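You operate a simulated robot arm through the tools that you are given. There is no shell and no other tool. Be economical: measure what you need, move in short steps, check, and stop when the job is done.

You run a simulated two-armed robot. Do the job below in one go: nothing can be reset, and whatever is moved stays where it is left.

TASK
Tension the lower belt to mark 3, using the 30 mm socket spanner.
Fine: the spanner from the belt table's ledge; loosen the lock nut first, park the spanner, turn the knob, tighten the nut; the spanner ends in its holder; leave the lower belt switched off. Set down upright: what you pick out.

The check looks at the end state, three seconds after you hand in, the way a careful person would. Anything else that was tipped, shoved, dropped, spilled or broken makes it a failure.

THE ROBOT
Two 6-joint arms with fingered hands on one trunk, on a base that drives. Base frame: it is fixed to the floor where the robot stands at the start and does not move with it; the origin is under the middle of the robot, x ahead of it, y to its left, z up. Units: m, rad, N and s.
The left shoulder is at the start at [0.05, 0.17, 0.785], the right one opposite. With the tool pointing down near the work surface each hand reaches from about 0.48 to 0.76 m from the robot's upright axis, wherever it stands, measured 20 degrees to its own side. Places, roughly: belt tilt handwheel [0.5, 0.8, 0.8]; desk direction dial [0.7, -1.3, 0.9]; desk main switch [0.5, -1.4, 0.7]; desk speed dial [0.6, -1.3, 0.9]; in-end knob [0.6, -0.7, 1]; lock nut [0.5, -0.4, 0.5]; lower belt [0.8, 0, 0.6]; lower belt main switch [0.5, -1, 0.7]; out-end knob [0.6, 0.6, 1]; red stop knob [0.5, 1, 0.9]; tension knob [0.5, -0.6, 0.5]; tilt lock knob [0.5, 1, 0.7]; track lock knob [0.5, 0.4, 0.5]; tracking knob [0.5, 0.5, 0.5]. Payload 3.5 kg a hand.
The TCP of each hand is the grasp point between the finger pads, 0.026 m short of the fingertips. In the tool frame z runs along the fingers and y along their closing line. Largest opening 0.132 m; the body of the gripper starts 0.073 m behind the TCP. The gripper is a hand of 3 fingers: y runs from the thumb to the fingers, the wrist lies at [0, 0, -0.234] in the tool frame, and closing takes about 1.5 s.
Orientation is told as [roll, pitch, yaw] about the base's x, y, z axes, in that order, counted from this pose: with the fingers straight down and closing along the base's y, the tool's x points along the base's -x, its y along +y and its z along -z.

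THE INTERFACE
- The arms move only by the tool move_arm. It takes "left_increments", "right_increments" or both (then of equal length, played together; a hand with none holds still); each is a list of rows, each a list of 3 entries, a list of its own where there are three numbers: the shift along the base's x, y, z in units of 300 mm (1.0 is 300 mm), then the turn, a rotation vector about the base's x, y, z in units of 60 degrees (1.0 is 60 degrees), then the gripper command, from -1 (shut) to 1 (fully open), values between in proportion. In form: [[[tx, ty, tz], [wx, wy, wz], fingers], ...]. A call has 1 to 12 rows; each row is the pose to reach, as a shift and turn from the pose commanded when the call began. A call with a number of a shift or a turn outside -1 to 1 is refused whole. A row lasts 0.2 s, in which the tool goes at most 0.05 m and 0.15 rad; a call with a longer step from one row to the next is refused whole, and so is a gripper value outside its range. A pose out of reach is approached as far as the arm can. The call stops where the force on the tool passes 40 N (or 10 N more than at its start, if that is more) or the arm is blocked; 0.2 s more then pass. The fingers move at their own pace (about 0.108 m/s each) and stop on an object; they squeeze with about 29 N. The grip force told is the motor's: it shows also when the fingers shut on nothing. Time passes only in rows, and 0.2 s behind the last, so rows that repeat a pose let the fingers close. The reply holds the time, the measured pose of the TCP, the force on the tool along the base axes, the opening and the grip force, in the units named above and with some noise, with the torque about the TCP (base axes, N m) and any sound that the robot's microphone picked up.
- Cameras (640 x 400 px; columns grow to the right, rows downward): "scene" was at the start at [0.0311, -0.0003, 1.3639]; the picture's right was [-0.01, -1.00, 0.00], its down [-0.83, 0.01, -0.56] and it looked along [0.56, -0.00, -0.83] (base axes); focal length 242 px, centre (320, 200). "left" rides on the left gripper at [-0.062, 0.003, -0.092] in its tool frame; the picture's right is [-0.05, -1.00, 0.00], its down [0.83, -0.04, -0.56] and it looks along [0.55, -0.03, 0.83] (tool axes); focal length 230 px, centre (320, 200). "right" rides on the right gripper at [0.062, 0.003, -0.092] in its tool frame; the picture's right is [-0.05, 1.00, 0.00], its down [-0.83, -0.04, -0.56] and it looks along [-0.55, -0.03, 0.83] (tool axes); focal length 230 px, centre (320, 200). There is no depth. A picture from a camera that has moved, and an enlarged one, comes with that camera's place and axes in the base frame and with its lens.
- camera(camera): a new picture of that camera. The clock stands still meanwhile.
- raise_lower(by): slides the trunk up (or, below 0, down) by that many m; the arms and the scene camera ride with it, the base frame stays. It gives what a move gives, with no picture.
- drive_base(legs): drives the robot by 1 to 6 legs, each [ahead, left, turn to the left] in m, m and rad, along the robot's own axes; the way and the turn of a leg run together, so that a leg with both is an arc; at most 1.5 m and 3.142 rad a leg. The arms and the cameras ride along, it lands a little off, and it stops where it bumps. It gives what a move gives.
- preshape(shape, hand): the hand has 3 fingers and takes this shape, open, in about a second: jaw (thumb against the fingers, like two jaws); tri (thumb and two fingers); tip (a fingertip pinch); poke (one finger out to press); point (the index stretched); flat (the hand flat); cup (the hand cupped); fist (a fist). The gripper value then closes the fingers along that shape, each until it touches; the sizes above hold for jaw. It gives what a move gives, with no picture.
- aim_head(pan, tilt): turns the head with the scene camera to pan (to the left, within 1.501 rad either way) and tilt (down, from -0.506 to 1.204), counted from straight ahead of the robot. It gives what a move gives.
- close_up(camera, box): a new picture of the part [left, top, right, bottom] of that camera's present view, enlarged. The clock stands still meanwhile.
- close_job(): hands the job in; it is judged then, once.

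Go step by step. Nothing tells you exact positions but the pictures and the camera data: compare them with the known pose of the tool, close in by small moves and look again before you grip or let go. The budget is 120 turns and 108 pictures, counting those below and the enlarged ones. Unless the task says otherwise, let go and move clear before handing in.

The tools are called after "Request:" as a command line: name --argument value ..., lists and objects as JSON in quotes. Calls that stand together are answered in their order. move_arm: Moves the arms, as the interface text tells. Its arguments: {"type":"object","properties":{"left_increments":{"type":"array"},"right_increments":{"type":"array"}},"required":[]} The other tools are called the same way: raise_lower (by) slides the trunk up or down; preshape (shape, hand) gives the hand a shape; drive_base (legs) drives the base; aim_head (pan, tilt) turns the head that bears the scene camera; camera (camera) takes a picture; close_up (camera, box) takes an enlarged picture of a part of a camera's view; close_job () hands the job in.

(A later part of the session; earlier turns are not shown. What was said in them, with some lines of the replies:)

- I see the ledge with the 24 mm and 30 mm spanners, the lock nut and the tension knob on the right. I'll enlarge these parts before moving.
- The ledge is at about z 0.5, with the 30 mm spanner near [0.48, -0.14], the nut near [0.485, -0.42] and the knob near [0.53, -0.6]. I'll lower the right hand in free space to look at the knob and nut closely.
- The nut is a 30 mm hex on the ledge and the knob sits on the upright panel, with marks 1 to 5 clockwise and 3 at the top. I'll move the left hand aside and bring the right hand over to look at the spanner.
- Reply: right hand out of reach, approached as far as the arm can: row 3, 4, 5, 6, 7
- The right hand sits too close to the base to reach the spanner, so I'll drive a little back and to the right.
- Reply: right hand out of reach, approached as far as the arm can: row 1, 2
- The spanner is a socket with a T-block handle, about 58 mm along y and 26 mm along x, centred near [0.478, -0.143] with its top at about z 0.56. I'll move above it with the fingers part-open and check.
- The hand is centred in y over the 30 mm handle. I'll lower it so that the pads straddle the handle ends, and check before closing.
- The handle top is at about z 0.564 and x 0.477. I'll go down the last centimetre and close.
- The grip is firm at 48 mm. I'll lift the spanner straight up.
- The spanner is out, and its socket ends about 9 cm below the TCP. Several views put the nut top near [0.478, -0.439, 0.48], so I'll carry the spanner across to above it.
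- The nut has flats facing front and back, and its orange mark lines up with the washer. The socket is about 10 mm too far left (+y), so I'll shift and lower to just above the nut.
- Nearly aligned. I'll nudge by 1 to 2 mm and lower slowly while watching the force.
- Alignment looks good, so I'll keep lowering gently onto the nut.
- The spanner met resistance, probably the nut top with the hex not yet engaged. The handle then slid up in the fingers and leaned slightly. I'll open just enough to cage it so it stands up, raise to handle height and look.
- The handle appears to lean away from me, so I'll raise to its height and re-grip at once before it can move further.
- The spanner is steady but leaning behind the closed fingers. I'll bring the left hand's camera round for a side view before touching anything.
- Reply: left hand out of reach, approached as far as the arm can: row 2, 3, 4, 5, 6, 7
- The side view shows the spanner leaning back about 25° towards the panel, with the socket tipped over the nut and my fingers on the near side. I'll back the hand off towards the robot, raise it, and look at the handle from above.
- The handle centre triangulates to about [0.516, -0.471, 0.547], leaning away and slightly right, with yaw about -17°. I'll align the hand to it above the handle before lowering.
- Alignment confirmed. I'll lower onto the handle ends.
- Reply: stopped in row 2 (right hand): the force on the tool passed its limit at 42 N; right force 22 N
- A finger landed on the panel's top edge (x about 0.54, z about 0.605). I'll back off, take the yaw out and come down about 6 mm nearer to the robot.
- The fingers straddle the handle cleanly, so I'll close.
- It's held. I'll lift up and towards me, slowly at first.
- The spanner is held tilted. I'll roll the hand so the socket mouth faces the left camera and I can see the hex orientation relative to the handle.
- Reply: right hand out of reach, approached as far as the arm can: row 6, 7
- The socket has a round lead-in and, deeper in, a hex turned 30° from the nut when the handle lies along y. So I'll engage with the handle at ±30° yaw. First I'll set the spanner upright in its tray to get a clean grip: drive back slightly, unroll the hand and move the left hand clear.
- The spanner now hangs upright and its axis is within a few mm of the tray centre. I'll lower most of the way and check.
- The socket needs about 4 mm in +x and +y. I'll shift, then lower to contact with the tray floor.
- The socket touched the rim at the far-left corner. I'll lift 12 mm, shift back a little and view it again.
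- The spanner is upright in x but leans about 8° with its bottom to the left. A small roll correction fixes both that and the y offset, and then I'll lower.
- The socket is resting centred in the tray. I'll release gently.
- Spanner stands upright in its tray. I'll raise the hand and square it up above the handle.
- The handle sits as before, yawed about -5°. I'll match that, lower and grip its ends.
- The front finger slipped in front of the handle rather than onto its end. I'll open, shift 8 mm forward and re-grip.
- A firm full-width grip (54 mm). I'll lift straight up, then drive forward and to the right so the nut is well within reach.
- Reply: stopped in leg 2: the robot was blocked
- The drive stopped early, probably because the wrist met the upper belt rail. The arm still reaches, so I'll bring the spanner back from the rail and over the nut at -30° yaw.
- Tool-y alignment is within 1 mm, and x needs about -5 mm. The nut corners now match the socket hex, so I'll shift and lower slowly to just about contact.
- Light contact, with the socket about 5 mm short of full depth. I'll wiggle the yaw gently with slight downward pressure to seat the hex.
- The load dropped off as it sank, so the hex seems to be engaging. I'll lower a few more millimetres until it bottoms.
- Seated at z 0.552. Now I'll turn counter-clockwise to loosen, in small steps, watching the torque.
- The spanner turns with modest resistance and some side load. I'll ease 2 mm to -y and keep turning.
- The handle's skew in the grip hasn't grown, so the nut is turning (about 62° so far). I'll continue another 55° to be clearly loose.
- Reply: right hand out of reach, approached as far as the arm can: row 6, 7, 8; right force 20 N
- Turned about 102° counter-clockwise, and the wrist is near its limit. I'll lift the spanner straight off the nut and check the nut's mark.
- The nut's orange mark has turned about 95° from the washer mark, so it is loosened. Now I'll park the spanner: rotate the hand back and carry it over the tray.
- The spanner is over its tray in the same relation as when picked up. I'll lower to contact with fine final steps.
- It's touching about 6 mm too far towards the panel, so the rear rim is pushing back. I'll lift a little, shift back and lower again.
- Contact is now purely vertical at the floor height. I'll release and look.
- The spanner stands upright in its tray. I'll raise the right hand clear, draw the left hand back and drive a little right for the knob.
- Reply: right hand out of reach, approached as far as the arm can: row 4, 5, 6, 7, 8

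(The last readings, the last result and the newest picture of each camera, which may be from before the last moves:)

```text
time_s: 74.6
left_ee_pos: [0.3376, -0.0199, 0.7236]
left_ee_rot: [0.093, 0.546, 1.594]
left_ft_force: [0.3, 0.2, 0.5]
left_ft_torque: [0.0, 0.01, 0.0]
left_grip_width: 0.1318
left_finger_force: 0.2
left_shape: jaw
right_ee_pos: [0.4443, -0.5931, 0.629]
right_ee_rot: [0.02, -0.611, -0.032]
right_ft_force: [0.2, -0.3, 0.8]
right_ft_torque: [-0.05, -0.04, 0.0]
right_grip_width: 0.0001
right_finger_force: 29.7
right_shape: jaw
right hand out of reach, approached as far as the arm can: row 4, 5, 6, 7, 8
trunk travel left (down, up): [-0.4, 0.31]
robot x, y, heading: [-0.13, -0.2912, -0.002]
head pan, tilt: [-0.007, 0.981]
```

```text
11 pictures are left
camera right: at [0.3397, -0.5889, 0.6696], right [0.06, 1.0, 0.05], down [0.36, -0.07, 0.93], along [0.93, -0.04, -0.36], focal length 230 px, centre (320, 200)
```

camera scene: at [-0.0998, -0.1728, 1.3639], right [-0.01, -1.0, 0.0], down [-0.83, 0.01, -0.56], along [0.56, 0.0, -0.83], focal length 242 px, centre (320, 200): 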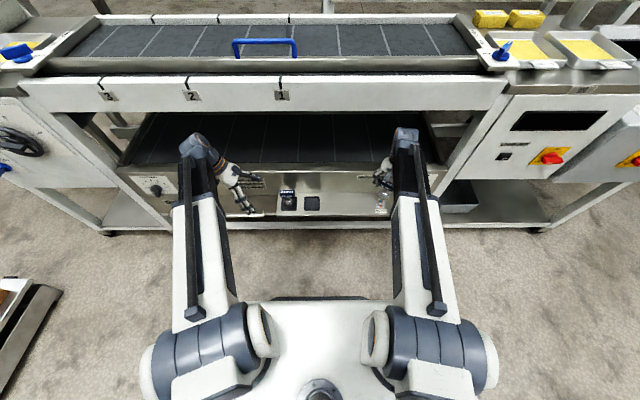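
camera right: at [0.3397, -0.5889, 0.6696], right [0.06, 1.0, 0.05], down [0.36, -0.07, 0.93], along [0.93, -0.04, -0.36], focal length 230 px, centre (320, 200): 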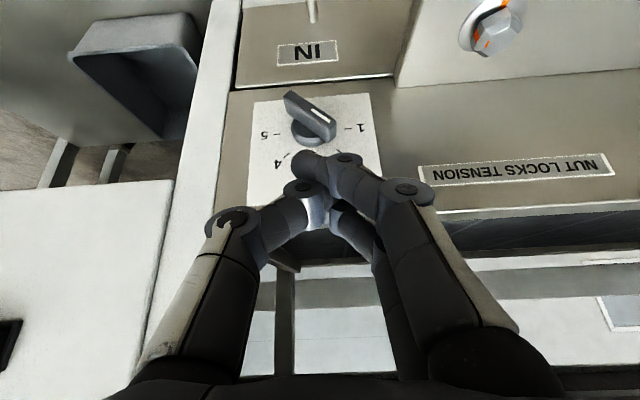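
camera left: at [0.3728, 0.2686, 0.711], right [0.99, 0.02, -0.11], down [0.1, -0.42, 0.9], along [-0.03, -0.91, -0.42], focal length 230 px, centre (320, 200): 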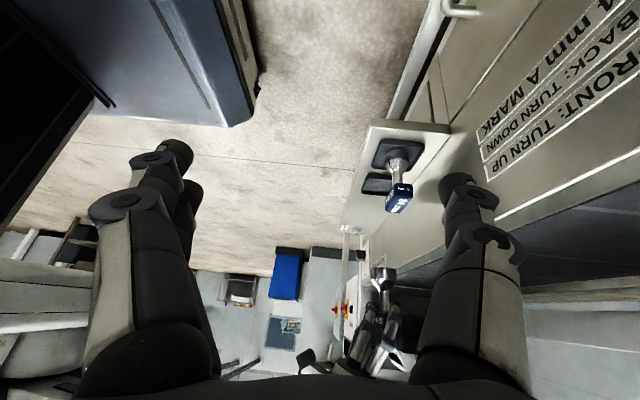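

The pointer sits at about mark 2 and the fin is centred near [0.51, -0.601, 0.516] at roughly 45°. Closing the jaws along y with the hand vertical will square the fin upright, which is mark 3. I'll straighten the hand first and move above.

Request:
move_arm --right_increments '[[[0, -0.01, 0.04], [0, 0.12, 0], -0.09], [[0, -0.02, 0.06], [0, 0.25, 0], -0.09], [[0.03, -0.026, 0.06], [0, 0.38, 0.01], -0.09], [[0.08, -0.026, 0.06], [0, 0.5, 0.02], -0.09], [[0.14, -0.026, 0.05], [0, 0.583, 0.03], -0.09], [[0.2, -0.026, 0.05], [-0.01, 0.583, 0.03], -0.09], [[0.216, -0.026, 0.05], [-0.01, 0.583, 0.03], -0.09], [[0.216, -0.026, 0.05], [-0.01, 0.583, 0.03], -0.09]]'

Request:
camera --camera "right"

```text
time_s: 76.4
left_ee_pos: [0.3374, -0.0208, 0.7235]
left_ee_rot: [0.092, 0.545, 1.594]
left_ft_force: [-0.5, -0.4, 0.8]
left_ft_torque: [0.01, -0.01, 0.0]
left_grip_width: 0.132
left_finger_force: 0.1
left_shape: jaw
right_ee_pos: [0.5096, -0.6003, 0.6447]
right_ee_rot: [0.0, -0.001, 0.007]
right_ft_force: [0.0, -0.4, 0.0]
right_ft_torque: [-0.03, -0.01, 0.0]
right_grip_width: 0.0599
right_finger_force: 0.1
right_shape: jaw
trunk travel left (down, up): [-0.4, 0.31]
robot x, y, heading: [-0.1302, -0.2881, 0.003]
head pan, tilt: [-0.007, 0.981]
```

```text
10 pictures are left
camera right: at [0.4472, -0.5976, 0.7369], right [0.05, 1.0, 0.0], down [0.83, -0.04, 0.56], along [0.56, -0.03, -0.83], focal length 230 px, centre (320, 200)
```

right: 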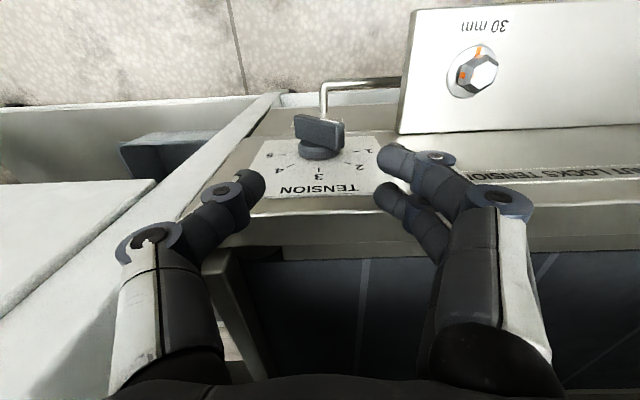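

The fin is centred between the open fingers. I'll lower to knob height.

Request:
move_arm --right_increments '[[[-0.003, -0.004, -0.1], [0, 0, 0], -0.09], [[-0.003, -0.004, -0.2], [0, 0, 0], -0.09], [[-0.003, -0.004, -0.28], [0, 0, 0], -0.09], [[-0.003, -0.004, -0.35], [0, 0, 0], -0.09], [[-0.003, -0.004, -0.4], [0, 0, 0], -0.09], [[-0.003, -0.004, -0.42], [0, 0, 0], -0.09]]'

```text
time_s: 77.8
left_ee_pos: [0.3376, -0.0207, 0.7229]
left_ee_rot: [0.091, 0.544, 1.594]
left_ft_force: [0.2, -0.1, 0.6]
left_ft_torque: [-0.01, -0.01, 0.0]
left_grip_width: 0.1318
left_finger_force: 0.0
left_shape: jaw
right_ee_pos: [0.5089, -0.6033, 0.5172]
right_ee_rot: [0.0, -0.004, 0.008]
right_ft_force: [-0.2, -0.6, 0.0]
right_ft_torque: [0.0, 0.0, -0.02]
right_grip_width: 0.0598
right_finger_force: 0.0
right_shape: jaw
trunk travel left (down, up): [-0.4, 0.31]
robot x, y, heading: [-0.13, -0.2885, -0.001]
head pan, tilt: [-0.007, 0.981]
```

No contact on the way down. I'll close the jaws to square the fin, then look.

Request:
move_arm --right_increments '[[[0, 0.003, 0], [0, 0, 0], -0.3], [[0, 0.003, 0], [0, 0, 0], -0.5], [[0, 0.003, 0], [0, 0, 0], -0.7], [[0, 0.003, 0], [0, 0, 0], -1], [[0, 0.003, 0], [0, 0, 0], -1], [[0, 0.003, 0], [0, 0, 0], -1]]'

Request:
camera --camera "right"

```text
time_s: 79.2
left_ee_pos: [0.3385, -0.0209, 0.7223]
left_ee_rot: [0.09, 0.544, 1.594]
left_ft_force: [-0.2, -0.9, 0.2]
left_ft_torque: [-0.03, 0.02, 0.0]
left_grip_width: 0.132
left_finger_force: 0.1
left_shape: jaw
right_ee_pos: [0.5083, -0.6017, 0.5169]
right_ee_rot: [-0.002, -0.003, 0.005]
right_ft_force: [-4.0, -3.3, -3.9]
right_ft_torque: [-0.01, 0.02, 0.18]
right_grip_width: 0.0062
right_finger_force: 28.9
right_shape: jaw
trunk travel left (down, up): [-0.4, 0.31]
robot x, y, heading: [-0.1307, -0.2909, 0.0]
head pan, tilt: [-0.007, 0.981]
```

```text
9 pictures are left
camera right: at [0.446, -0.5994, 0.6092], right [0.05, 1.0, 0.0], down [0.83, -0.04, 0.56], along [0.56, -0.03, -0.83], focal length 230 px, centre (320, 200)
```

right: 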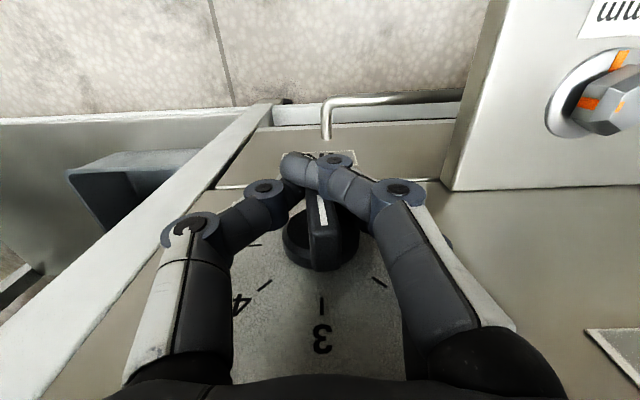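

The pointer is almost at 3, perhaps 5° short on the mark-2 side. I'll roll the gripped fin by a few degrees, release and look.

Request:
move_arm --right_increments '[[[0, 0, 0], [0.05, 0, 0], -1], [[0, 0, 0], [0.1, 0, 0], -1], [[0, 0, 0], [0.1, 0, 0], -1], [[0, 0, 0], [0.1, 0, 0], -0.3], [[0, 0, 0], [0.1, 0, 0], 0], [[0, 0, 0], [0.1, 0, 0], 0]]'

Request:
close_up --camera "right" --box '[210, 150, 430, 370]'

```text
time_s: 80.6
left_ee_pos: [0.3387, -0.019, 0.7224]
left_ee_rot: [0.093, 0.545, 1.595]
left_ft_force: [0.0, -0.3, -0.9]
left_ft_torque: [0.01, -0.02, 0.04]
left_grip_width: 0.1319
left_finger_force: 0.0
left_shape: jaw
right_ee_pos: [0.5106, -0.6007, 0.5186]
right_ee_rot: [0.105, -0.002, 0.007]
right_ft_force: [0.3, -0.6, -1.1]
right_ft_torque: [0.01, 0.02, -0.04]
right_grip_width: 0.0649
right_finger_force: 0.1
right_shape: jaw
trunk travel left (down, up): [-0.4, 0.31]
robot x, y, heading: [-0.1366, -0.29, 0.006]
head pan, tilt: [-0.007, 0.981]
```

```text
1.82 times, centred on (320, 260) of right
camera zoom: at [0.4466, -0.6081, 0.6098], right [0.05, 0.99, 0.1], down [0.83, -0.1, 0.55], along [0.56, 0.06, -0.83], focal length 418 px, centre (320, 91)
```

zoom: 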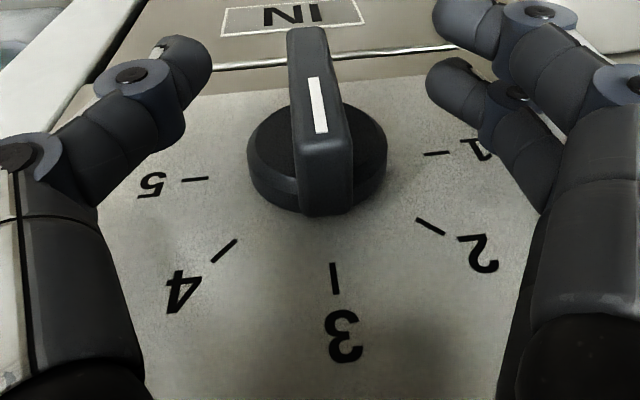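

The pointer now stands on mark 3. I'll lift the hand straight out, level it and drive back for the spanner.

Request:
move_arm --right_increments '[[[0, 0, 0.08], [0, 0, 0], 0], [[0, 0, 0.2], [0, 0, 0], 0], [[0, 0, 0.34], [0, 0, 0], 0], [[0, 0, 0.45], [-0.05, 0, 0], 0], [[-0.1, 0, 0.52], [-0.1, 0, 0], 0.1], [[-0.2, 0.1, 0.52], [-0.1, 0, -0.06], 0.2], [[-0.2, 0.22, 0.52], [-0.1, 0, -0.125], 0.4], [[-0.2, 0.34, 0.52], [-0.1, 0, -0.125], 0.4]]'

Request:
drive_base --legs '[[0, 0.12, 0]]'

```text
time_s: 82.4
left_ee_pos: [0.3374, -0.0201, 0.7233]
left_ee_rot: [0.094, 0.543, 1.593]
left_ft_force: [0.0, 0.3, -0.4]
left_ft_torque: [0.0, 0.03, 0.02]
left_grip_width: 0.132
left_finger_force: 0.0
left_shape: jaw
right_ee_pos: [0.4516, -0.4994, 0.6733]
right_ee_rot: [0.0, -0.009, -0.126]
right_ft_force: [0.7, -0.5, -0.3]
right_ft_torque: [0.0, 0.0, 0.01]
right_grip_width: 0.0921
right_finger_force: 0.1
right_shape: jaw
trunk travel left (down, up): [-0.4, 0.31]
robot x, y, heading: [-0.1309, -0.2903, 0.001]
head pan, tilt: [-0.007, 0.981]
```

```text
time_s: 83.6
left_ee_pos: [0.3366, 0.0986, 0.7234]
left_ee_rot: [0.092, 0.545, 1.593]
left_ft_force: [0.7, 1.1, -0.1]
left_ft_torque: [0.03, 0.0, -0.02]
left_grip_width: 0.1321
left_finger_force: 0.0
left_shape: jaw
right_ee_pos: [0.4507, -0.381, 0.6734]
right_ee_rot: [0.0, -0.01, -0.125]
right_ft_force: [0.2, 0.0, -0.5]
right_ft_torque: [0.0, -0.02, 0.03]
right_grip_width: 0.0919
right_finger_force: 0.0
right_shape: jaw
trunk travel left (down, up): [-0.4, 0.31]
robot x, y, heading: [-0.1326, -0.169, 0.002]
head pan, tilt: [-0.007, 0.981]
```

Request:
move_arm --right_increments '[[[0.02, 0.14, 0], [0, 0, 0], 0.4], [[0.04, 0.28, 0], [0, 0, 0], 0.4], [[0.06, 0.42, 0], [0, 0, 0], 0.4], [[0.08, 0.56, 0], [0, 0, 0], 0.4], [[0.1, 0.7, 0], [0, 0, 0], 0.4], [[0.121, 0.812, -0.06], [0, 0, 0], 0.4], [[0.121, 0.812, -0.18], [0, 0, 0], 0.4], [[0.121, 0.812, -0.18], [0, 0, 0], 0.4]]'

Request:
camera --camera "right"

```text
time_s: 85.4
left_ee_pos: [0.3371, 0.0995, 0.7229]
left_ee_rot: [0.095, 0.543, 1.594]
left_ft_force: [0.7, 0.2, -0.5]
left_ft_torque: [0.0, 0.02, 0.01]
left_grip_width: 0.1319
left_finger_force: 0.1
left_shape: jaw
right_ee_pos: [0.4874, -0.1394, 0.6214]
right_ee_rot: [-0.001, -0.009, -0.124]
right_ft_force: [0.5, -0.4, 0.5]
right_ft_torque: [0.01, -0.02, 0.04]
right_grip_width: 0.0918
right_finger_force: 0.0
right_shape: jaw
trunk travel left (down, up): [-0.4, 0.31]
robot x, y, heading: [-0.1312, -0.1702, -0.002]
head pan, tilt: [-0.007, 0.981]
```

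```text
7 pictures are left
camera right: at [0.4246, -0.1287, 0.7128], right [0.17, 0.98, 0.0], down [0.81, -0.14, 0.56], along [0.55, -0.1, -0.83], focal length 230 px, centre (320, 200)
```

right: 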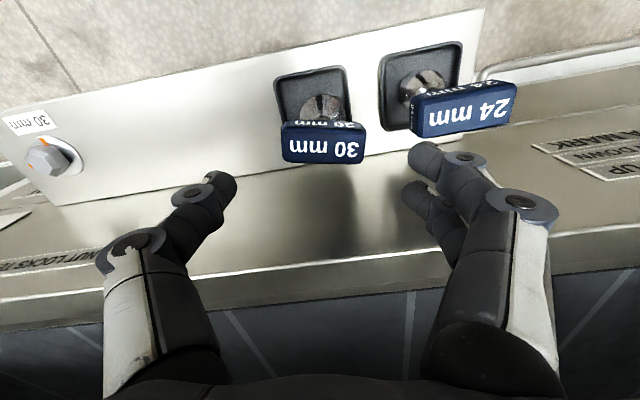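

The handle is aligned with the hand. I'll lower and grip; a width near 0.05 m means a good end grip.

Request:
move_arm --right_increments '[[[0, 0.006, -0.1], [0, 0, 0], 0.4], [[0, 0.006, -0.18], [0, 0, 0], 0.4], [[0, 0.006, -0.223], [0, 0, 0], 0.4], [[0, 0.006, -0.223], [0, 0, 0], 0.1], [[0, 0.006, -0.223], [0, 0, 0], -0.2], [[0, 0.006, -0.223], [0, 0, 0], -1], [[0, 0.006, -0.223], [0, 0, 0], -1], [[0, 0.006, -0.223], [0, 0, 0], -1], [[0, 0.006, -0.223], [0, 0, 0], -1]]'

```text
time_s: 87.4
left_ee_pos: [0.3371, 0.098, 0.7235]
left_ee_rot: [0.093, 0.545, 1.592]
left_ft_force: [0.4, 0.0, -0.2]
left_ft_torque: [0.01, -0.01, 0.02]
left_grip_width: 0.132
left_finger_force: 0.0
left_shape: jaw
right_ee_pos: [0.4863, -0.1363, 0.5532]
right_ee_rot: [0.0, -0.009, -0.124]
right_ft_force: [0.1, -0.5, 0.1]
right_ft_torque: [-0.02, 0.03, 0.0]
right_grip_width: 0.0482
right_finger_force: 28.4
right_shape: jaw
trunk travel left (down, up): [-0.4, 0.31]
robot x, y, heading: [-0.1284, -0.1706, 0.0]
head pan, tilt: [-0.007, 0.981]
```

Good end grip (48 mm). I'll lift and carry the spanner to the nut, turning the hand to about 67° yaw to match the loosened nut.

Request:
move_arm --right_increments '[[[0, 0, 0.07], [0, 0, 0], -1], [[0, 0, 0.15], [0, 0, 0], -1], [[0, 0, 0.28], [0, 0, 0], -1], [[0, 0, 0.42], [0, 0, 0], -1], [[-0.01, -0.13, 0.42], [0, 0, 0.11], -1], [[-0.02, -0.26, 0.42], [0, 0, 0.22], -1], [[-0.027, -0.39, 0.42], [0, 0, 0.33], -1], [[-0.027, -0.52, 0.42], [0, 0, 0.44], -1], [[-0.027, -0.65, 0.42], [0, 0, 0.55], -1]]'

Request:
move_arm --right_increments '[[[0, -0.07, 0], [0, 0, 0.12], -1], [[0, -0.14, 0], [0, 0, 0.24], -1], [[0, -0.21, 0], [0, 0, 0.36], -1], [[0, -0.28, 0], [0, 0, 0.48], -1], [[0, -0.35, 0], [0, 0, 0.6], -1], [[0, -0.377, 0], [0, 0, 0.686], -1], [[0, -0.377, -0.12], [0, 0, 0.686], -1], [[0, -0.377, -0.24], [0, 0, 0.686], -1], [[0, -0.377, -0.24], [0, 0, 0.686], -1]]'

Request:
camera --camera "right"

```text
time_s: 89.4
left_ee_pos: [0.3377, 0.0993, 0.7217]
left_ee_rot: [0.094, 0.545, 1.593]
left_ft_force: [-0.1, 0.6, 0.0]
left_ft_torque: [-0.02, -0.03, -0.02]
left_grip_width: 0.1319
left_finger_force: 0.1
left_shape: jaw
right_ee_pos: [0.4762, -0.3318, 0.6784]
right_ee_rot: [0.0, -0.009, 0.454]
right_ft_force: [0.2, -0.1, -2.7]
right_ft_torque: [-0.03, -0.02, 0.01]
right_grip_width: 0.0475
right_finger_force: 28.9
right_shape: jaw
trunk travel left (down, up): [-0.4, 0.31]
robot x, y, heading: [-0.1289, -0.1724, 0.0]
head pan, tilt: [-0.007, 0.981]
```

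```text
time_s: 91.4
left_ee_pos: [0.3379, 0.099, 0.7233]
left_ee_rot: [0.09, 0.544, 1.594]
left_ft_force: [0.2, 0.2, -0.2]
left_ft_torque: [0.02, 0.0, -0.03]
left_grip_width: 0.1322
left_finger_force: 0.2
left_shape: jaw
right_ee_pos: [0.4808, -0.4454, 0.606]
right_ee_rot: [0.0, -0.008, 1.171]
right_ft_force: [0.4, 0.2, -2.7]
right_ft_torque: [-0.03, 0.02, 0.0]
right_grip_width: 0.0469
right_finger_force: 29.0
right_shape: jaw
trunk travel left (down, up): [-0.4, 0.31]
robot x, y, heading: [-0.1323, -0.1697, 0.005]
head pan, tilt: [-0.007, 0.981]
```

```text
6 pictures are left
camera right: at [0.4517, -0.5012, 0.6972], right [-0.9, 0.44, 0.0], down [0.36, 0.74, 0.56], along [0.25, 0.51, -0.83], focal length 230 px, centre (320, 200)
```

right: 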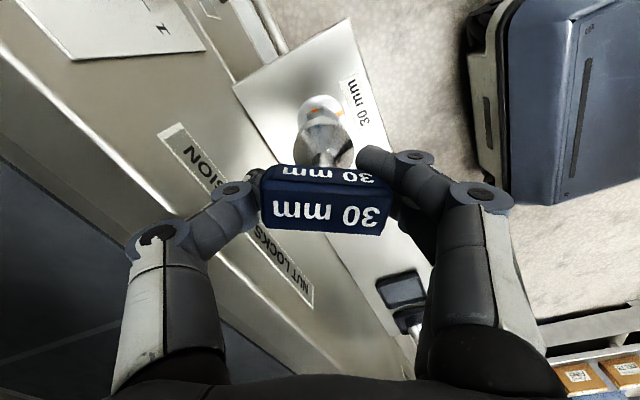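

The socket is over the nut within about 2 mm. I'll nudge it and lower gently to contact.

Request:
move_arm --right_increments '[[[0.004, -0.002, -0.03], [0, 0, 0], -1], [[0.004, -0.002, -0.06], [0, 0, 0], -1], [[0.004, -0.002, -0.09], [0, 0, 0], -1], [[0.004, -0.002, -0.115], [0, 0, 0], -1], [[0.004, -0.002, -0.13], [0, 0, 0], -1], [[0.004, -0.002, -0.14], [0, 0, 0], -1], [[0.004, -0.002, -0.15], [0, 0, 0], -1]]'

```text
time_s: 93.0
left_ee_pos: [0.3377, 0.0988, 0.7226]
left_ee_rot: [0.092, 0.546, 1.593]
left_ft_force: [0.2, -0.2, -0.2]
left_ft_torque: [-0.02, 0.0, 0.04]
left_grip_width: 0.132
left_finger_force: 0.0
left_shape: jaw
right_ee_pos: [0.4806, -0.4452, 0.5614]
right_ee_rot: [0.0, -0.009, 1.171]
right_ft_force: [0.7, -0.1, -2.8]
right_ft_torque: [-0.01, -0.02, 0.05]
right_grip_width: 0.0471
right_finger_force: 28.6
right_shape: jaw
trunk travel left (down, up): [-0.4, 0.31]
robot x, y, heading: [-0.1344, -0.1729, 0.0]
head pan, tilt: [-0.007, 0.981]
```

Request:
move_arm --right_increments '[[[0, 0, -0.008], [0, 0, 0], -1], [[0, 0, -0.014], [0, 0, 0.04], -1], [[0, 0, -0.018], [0, 0, 0.08], -1], [[0, 0, -0.02], [0, 0, 0.02], -1], [[0, 0, -0.022], [0, 0, -0.04], -1], [[0, 0, -0.025], [0, 0, -0.08], -1], [[0, 0, -0.027], [0, 0, 0], -1]]'

```text
time_s: 94.6
left_ee_pos: [0.3373, 0.0985, 0.7229]
left_ee_rot: [0.091, 0.545, 1.594]
left_ft_force: [-0.3, -0.4, -0.2]
left_ft_torque: [0.0, 0.0, -0.02]
left_grip_width: 0.1319
left_finger_force: 0.0
left_shape: jaw
right_ee_pos: [0.4799, -0.4461, 0.5529]
right_ee_rot: [0.001, -0.009, 1.172]
right_ft_force: [0.1, -0.3, -2.3]
right_ft_torque: [-0.06, -0.02, -0.03]
right_grip_width: 0.0469
right_finger_force: 28.3
right_shape: jaw
trunk travel left (down, up): [-0.4, 0.31]
robot x, y, heading: [-0.128, -0.1676, -0.001]
head pan, tilt: [-0.007, 0.981]
```

Seated with no resistance. Now I'll tighten clockwise, first 60° then more until the torque rises.

Request:
move_arm --right_increments '[[[0, 0, -0.007], [0, 0, -0.1], -1], [[0, 0, -0.007], [0, 0, -0.2], -1], [[0, 0, -0.007], [0, 0, -0.31], -1], [[0, 0, -0.007], [0, 0, -0.42], -1], [[0, 0, -0.007], [0, 0, -0.53], -1], [[0, 0, -0.007], [0, 0, -0.64], -1], [[0, 0, -0.007], [0, 0, -0.75], -1], [[0, 0, -0.007], [0, 0, -0.86], -1], [[0, 0, -0.007], [0, 0, -0.97], -1]]'

Request:
move_arm --right_increments '[[[0, 0, 0], [0, 0, -0.1], -1], [[0, 0, 0], [0, 0, -0.2], -1], [[0, 0, 0], [0, 0, -0.3], -1], [[0, 0, 0], [0, 0, -0.4], -1], [[0, 0, 0], [0, 0, -0.5], -1]]'

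```text
time_s: 96.6
left_ee_pos: [0.3379, 0.0992, 0.7244]
left_ee_rot: [0.092, 0.545, 1.594]
left_ft_force: [0.1, 0.7, -0.6]
left_ft_torque: [-0.01, 0.0, 0.05]
left_grip_width: 0.1316
left_finger_force: 0.2
left_shape: jaw
right_ee_pos: [0.4816, -0.445, 0.5507]
right_ee_rot: [-0.001, -0.01, 0.152]
right_ft_force: [-3.7, -3.1, -5.9]
right_ft_torque: [-0.18, 0.12, 0.07]
right_grip_width: 0.0464
right_finger_force: 28.7
right_shape: jaw
trunk travel left (down, up): [-0.4, 0.31]
robot x, y, heading: [-0.1294, -0.1711, -0.001]
head pan, tilt: [-0.007, 0.981]
```

```text
time_s: 97.8
left_ee_pos: [0.3367, 0.0983, 0.7232]
left_ee_rot: [0.091, 0.545, 1.595]
left_ft_force: [0.2, -0.3, 0.7]
left_ft_torque: [0.01, 0.01, 0.0]
left_grip_width: 0.1319
left_finger_force: 0.0
left_shape: jaw
right_ee_pos: [0.4812, -0.4447, 0.5504]
right_ee_rot: [0.0, -0.01, -0.373]
right_ft_force: [-4.8, -2.9, -6.8]
right_ft_torque: [-0.2, 0.28, 0.01]
right_grip_width: 0.0463
right_finger_force: 28.6
right_shape: jaw
trunk travel left (down, up): [-0.4, 0.31]
robot x, y, heading: [-0.1316, -0.1727, 0.001]
head pan, tilt: [-0.007, 0.981]
```

Request:
move_arm --right_increments '[[[0, 0, 0], [0, 0, -0.07], -1], [[0, 0, 0], [0, 0, -0.14], -1], [[0, 0, 0], [0, 0, -0.2], -1], [[0, 0, 0], [0, 0, -0.26], -1]]'

Request:
close_up --camera "right" --box '[250, 75, 400, 235]'

```text
time_s: 98.8
left_ee_pos: [0.3371, 0.0983, 0.7226]
left_ee_rot: [0.093, 0.546, 1.594]
left_ft_force: [-0.2, 0.2, 0.5]
left_ft_torque: [0.01, 0.02, -0.01]
left_grip_width: 0.1316
left_finger_force: 0.0
left_shape: jaw
right_ee_pos: [0.4796, -0.4437, 0.5518]
right_ee_rot: [-0.002, -0.007, -0.638]
right_ft_force: [-7.7, 0.8, -3.5]
right_ft_torque: [0.09, 0.2, 1.65]
right_grip_width: 0.0462
right_finger_force: 28.9
right_shape: jaw
trunk travel left (down, up): [-0.4, 0.31]
robot x, y, heading: [-0.135, -0.1697, 0.005]
head pan, tilt: [-0.007, 0.981]
```

```text
2.50 times, centred on (325, 155) of right
camera zoom: at [0.4299, -0.4043, 0.6426], right [0.64, 0.77, 0.0], down [0.64, -0.53, 0.56], along [0.43, -0.36, -0.83], focal length 575 px, centre (308, 312)
```

zoom: 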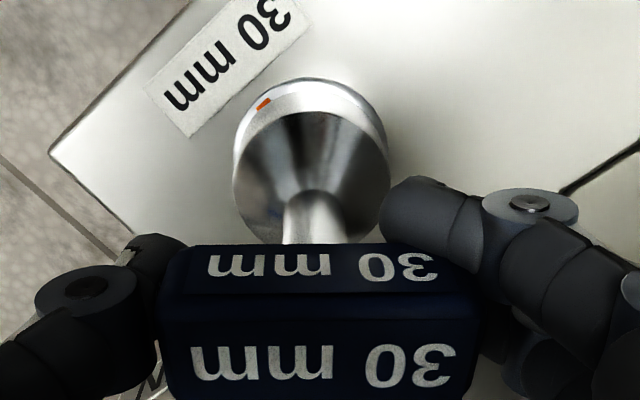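

Torque has risen to 1.65 N m, so the nut is seating tight. One more small push, then back off the twist and lift clear to check the mark.

Request:
move_arm --right_increments '[[[0, 0, 0], [0, 0, -0.04], -1], [[0, 0, 0], [0, 0, -0.08], -1], [[0, 0, 0], [0, 0, -0.08], -1]]'

```text
time_s: 99.6
left_ee_pos: [0.3362, 0.0984, 0.7232]
left_ee_rot: [0.093, 0.544, 1.594]
left_ft_force: [1.0, -0.1, 0.1]
left_ft_torque: [-0.01, 0.0, 0.01]
left_grip_width: 0.1317
left_finger_force: 0.1
left_shape: jaw
right_ee_pos: [0.4788, -0.4439, 0.552]
right_ee_rot: [-0.002, -0.006, -0.722]
right_ft_force: [-20.4, 11.0, -10.7]
right_ft_torque: [0.24, 0.17, 2.57]
right_grip_width: 0.0457
right_finger_force: 28.6
right_shape: jaw
trunk travel left (down, up): [-0.4, 0.31]
robot x, y, heading: [-0.1314, -0.1696, 0.009]
head pan, tilt: [-0.007, 0.981]
```

Tight at 2.6 N m. I'll relax the twist slightly and lift straight off.

Request:
move_arm --right_increments '[[[0, 0, 0], [0, 0, 0.06], -1], [[0, 0, 0], [0, 0, 0.12], -1], [[0, 0, 0.03], [0, 0, 0.12], -1], [[0, 0, 0.08], [0, 0, 0.12], -1], [[0, 0, 0.15], [0, 0, 0.12], -1], [[0, 0, 0.28], [0, 0, 0.12], -1], [[0, 0, 0.42], [0, 0, 0.12], -1], [[0, 0, 0.42], [0, 0, 0.12], -1]]'

Request:
close_up --camera "right" --box '[250, 60, 400, 245]'

```text
time_s: 101.4
left_ee_pos: [0.3376, 0.0983, 0.7233]
left_ee_rot: [0.094, 0.545, 1.593]
left_ft_force: [0.2, -0.1, 0.2]
left_ft_torque: [-0.02, 0.01, -0.02]
left_grip_width: 0.1321
left_finger_force: 0.1
left_shape: jaw
right_ee_pos: [0.4794, -0.4425, 0.679]
right_ee_rot: [0.0, -0.012, -0.599]
right_ft_force: [-0.1, 0.2, -2.3]
right_ft_torque: [0.02, 0.01, 0.01]
right_grip_width: 0.0444
right_finger_force: 29.2
right_shape: jaw
trunk travel left (down, up): [-0.4, 0.31]
robot x, y, heading: [-0.1309, -0.1694, 0.001]
head pan, tilt: [-0.007, 0.981]
```

```text
2.16 times, centred on (325, 152) of right
camera zoom: at [0.4288, -0.4045, 0.7697], right [0.61, 0.8, 0.0], down [0.66, -0.5, 0.56], along [0.45, -0.34, -0.83], focal length 498 px, centre (309, 303)
```

zoom: 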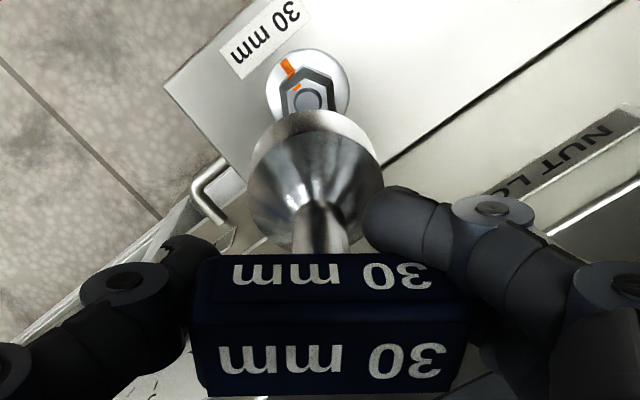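

The nut's mark lines up with the washer again, so it is tight. Now I'll park the spanner: carry it back over the tray, with a small pitch correction for its slight tilt.

Request:
move_arm --right_increments '[[[0, 0.1, 0], [0, -0.01, 0.06], -1], [[0, 0.23, 0], [0, -0.02, 0.12], -1], [[-0.01, 0.36, 0], [0, -0.04, 0.18], -1], [[-0.018, 0.49, 0], [0, -0.06, 0.25], -1], [[-0.018, 0.62, 0], [0, -0.08, 0.32], -1], [[-0.018, 0.75, 0], [0, -0.1, 0.39], -1], [[-0.018, 0.88, 0], [0, -0.1, 0.45], -1], [[-0.018, 1.0, 0], [0, -0.1, 0.477], -1], [[-0.018, 1.0, -0.13], [0, -0.1, 0.477], -1], [[-0.018, 1.0, -0.26], [0, -0.1, 0.477], -1], [[-0.018, 1.0, -0.36], [0, -0.1, 0.477], -1], [[-0.018, 1.0, -0.36], [0, -0.1, 0.477], -1]]'

Request:
camera --camera "right"

```text
time_s: 104.0
left_ee_pos: [0.3373, 0.0992, 0.7227]
left_ee_rot: [0.093, 0.544, 1.593]
left_ft_force: [-0.1, 0.3, 0.2]
left_ft_torque: [-0.02, 0.03, -0.02]
left_grip_width: 0.1319
left_finger_force: 0.1
left_shape: jaw
right_ee_pos: [0.4754, -0.1457, 0.57]
right_ee_rot: [0.035, -0.106, -0.103]
right_ft_force: [-0.2, 0.0, -2.8]
right_ft_torque: [0.01, 0.05, 0.04]
right_grip_width: 0.0439
right_finger_force: 29.2
right_shape: jaw
trunk travel left (down, up): [-0.4, 0.31]
robot x, y, heading: [-0.1322, -0.1718, 0.003]
head pan, tilt: [-0.007, 0.981]
```

```text
3 pictures are left
camera right: at [0.4032, -0.1394, 0.6543], right [0.15, 0.99, 0.04], down [0.76, -0.14, 0.64], along [0.64, -0.06, -0.77], focal length 230 px, centre (320, 200)
```

right: 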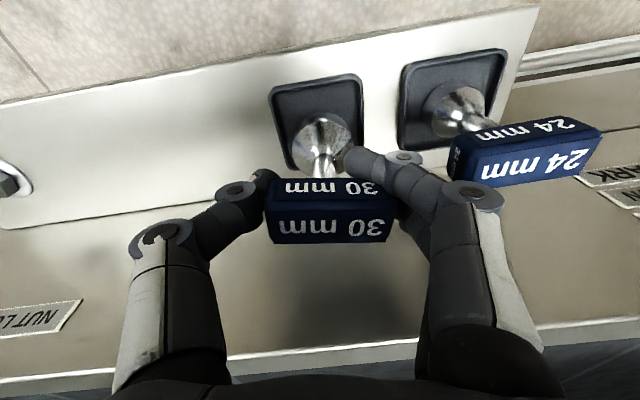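

The socket is above the tray, about 4 mm short in x. I'll shift and lower in fine steps to contact.

Request:
move_arm --right_increments '[[[0.014, -0.007, -0.02], [0, 0, 0], -1], [[0.014, -0.007, -0.04], [0, 0, 0], -1], [[0.014, -0.007, -0.05], [0, 0, 0], -1], [[0.014, -0.007, -0.058], [0, 0, 0], -1], [[0.014, -0.007, -0.065], [0, 0, 0], -1]]'

```text
time_s: 105.2
left_ee_pos: [0.3371, 0.099, 0.7225]
left_ee_rot: [0.092, 0.545, 1.593]
left_ft_force: [0.0, -0.2, 0.6]
left_ft_torque: [0.02, -0.04, 0.01]
left_grip_width: 0.1319
left_finger_force: 0.0
left_shape: jaw
right_ee_pos: [0.4799, -0.1467, 0.55]
right_ee_rot: [0.035, -0.106, -0.1]
right_ft_force: [-0.4, 0.8, -2.9]
right_ft_torque: [0.0, 0.01, -0.01]
right_grip_width: 0.044
right_finger_force: 28.9
right_shape: jaw
trunk travel left (down, up): [-0.4, 0.31]
robot x, y, heading: [-0.1319, -0.1676, 0.003]
head pan, tilt: [-0.007, 0.981]
```

Request:
move_arm --right_increments '[[[0, 0, -0.007], [0, 0, 0], -1], [[0, 0, -0.014], [0, 0, 0], -1], [[0, 0, -0.02], [0, 0, 0], -1]]'

```text
time_s: 106.0
left_ee_pos: [0.3374, 0.0979, 0.725]
left_ee_rot: [0.091, 0.545, 1.595]
left_ft_force: [0.0, -0.1, 0.2]
left_ft_torque: [0.0, -0.01, 0.02]
left_grip_width: 0.1317
left_finger_force: 0.2
left_shape: jaw
right_ee_pos: [0.4804, -0.1476, 0.5455]
right_ee_rot: [0.035, -0.109, -0.103]
right_ft_force: [0.6, -4.7, 12.0]
right_ft_torque: [-0.11, -0.06, 0.13]
right_grip_width: 0.043
right_finger_force: 29.1
right_shape: jaw
trunk travel left (down, up): [-0.4, 0.31]
robot x, y, heading: [-0.1309, -0.1686, -0.003]
head pan, tilt: [-0.007, 0.981]
```

Request:
close_up --camera "right" --box '[230, 60, 430, 250]'

```text
2.11 times, centred on (330, 155) of right
camera zoom: at [0.4075, -0.1402, 0.6305], right [0.15, 0.99, 0.04], down [0.76, -0.14, 0.64], along [0.64, -0.06, -0.77], focal length 484 px, centre (299, 295)
```

zoom: 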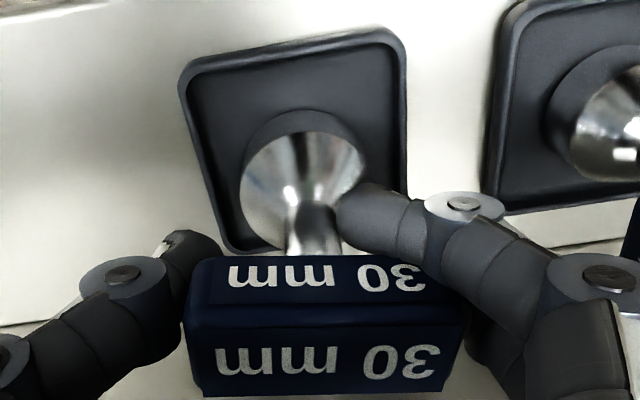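

The socket sits inside the tray and nearly upright. I'll release gently.

Request:
move_arm --right_increments '[[[0, 0, 0.005], [0, 0, 0], -1], [[0, 0, 0.005], [0, 0, 0], -0.2], [[0, 0, 0.005], [0, 0, 0], 0.0], [[0, 0, 0.005], [0, 0, 0], 0.3], [[0, 0, 0.005], [0, 0, 0], 0.4]]'

Request:
camera --camera "right"

```text
time_s: 107.2
left_ee_pos: [0.3389, 0.0993, 0.7228]
left_ee_rot: [0.092, 0.545, 1.594]
left_ft_force: [0.1, -0.2, 0.0]
left_ft_torque: [-0.01, -0.01, 0.01]
left_grip_width: 0.1319
left_finger_force: 0.1
left_shape: jaw
right_ee_pos: [0.4792, -0.147, 0.5455]
right_ee_rot: [0.034, -0.107, -0.101]
right_ft_force: [0.0, 0.8, -0.3]
right_ft_torque: [0.01, -0.02, -0.03]
right_grip_width: 0.092
right_finger_force: 0.0
right_shape: jaw
trunk travel left (down, up): [-0.4, 0.31]
robot x, y, heading: [-0.1343, -0.1724, 0.0]
head pan, tilt: [-0.007, 0.981]
```

```text
1 pictures are left
camera right: at [0.4072, -0.1398, 0.6304], right [0.15, 0.99, 0.04], down [0.76, -0.14, 0.64], along [0.64, -0.06, -0.77], focal length 230 px, centre (320, 200)
```

right: 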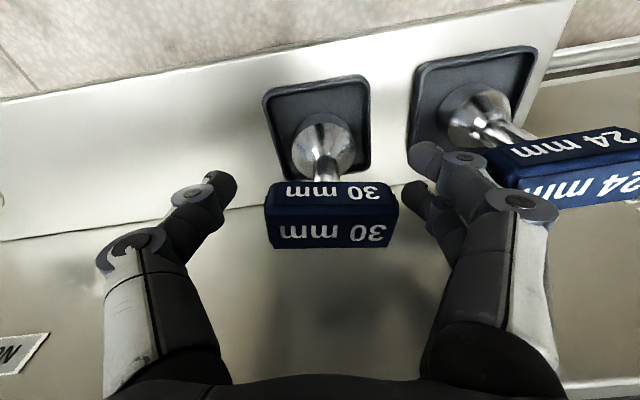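

The spanner stands upright in its holder, released. I'll centre the fingers around it and lift straight away.

Request:
move_arm --right_increments '[[[0, 0.012, 0], [0, 0, 0], 0.4], [[0, 0.012, 0.06], [0, 0, 0], 0.4], [[0, 0.012, 0.14], [0, 0, 0], 0.4], [[0, 0.012, 0.26], [0, 0, 0], 0.4], [[-0.05, 0.0, 0.4], [0, 0, 0], 0.4], [[-0.15, -0.05, 0.45], [0, 0, 0], 0.4], [[-0.25, -0.15, 0.45], [0, 0, 0], 0.4]]'

Request:
close_up --camera "scene" --box '[250, 150, 480, 250]'

```text
time_s: 108.8
left_ee_pos: [0.3379, 0.1, 0.7237]
left_ee_rot: [0.093, 0.544, 1.594]
left_ft_force: [-0.8, -0.1, 0.1]
left_ft_torque: [0.0, -0.01, 0.0]
left_grip_width: 0.1317
left_finger_force: 0.0
left_shape: jaw
right_ee_pos: [0.4049, -0.1923, 0.6803]
right_ee_rot: [0.034, -0.107, -0.102]
right_ft_force: [-0.7, -0.1, 0.9]
right_ft_torque: [-0.01, 0.01, 0.0]
right_grip_width: 0.0923
right_finger_force: 0.0
right_shape: jaw
trunk travel left (down, up): [-0.4, 0.31]
robot x, y, heading: [-0.1306, -0.1726, -0.002]
head pan, tilt: [-0.007, 0.981]
```

```text
2.78 times, centred on (365, 200) of scene
camera zoom: at [-0.1002, -0.1708, 1.3639], right [-0.01, -1.0, 0.0], down [-0.83, 0.0, -0.56], along [0.56, 0.0, -0.83], focal length 674 px, centre (195, 200)
```

zoom: 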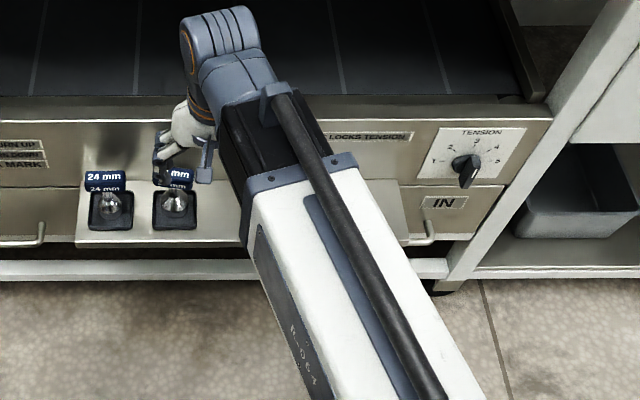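

Both spanners stand in their holders, the knob points at 3, the nut is tight and both hands are clear. I'm handing in.

Request:
close_job

```text
The job is handed in.
```

The lower belt's tension knob is set to mark 3. The lock nut was loosened first and is tight again, with its orange mark back in line. The 30 mm spanner stands upright in its holder, and I never touched the belt switch.

On the first try the spanner tipped on the nut and leaned towards the panel. I recovered it without dropping it and saw nothing else disturbed.
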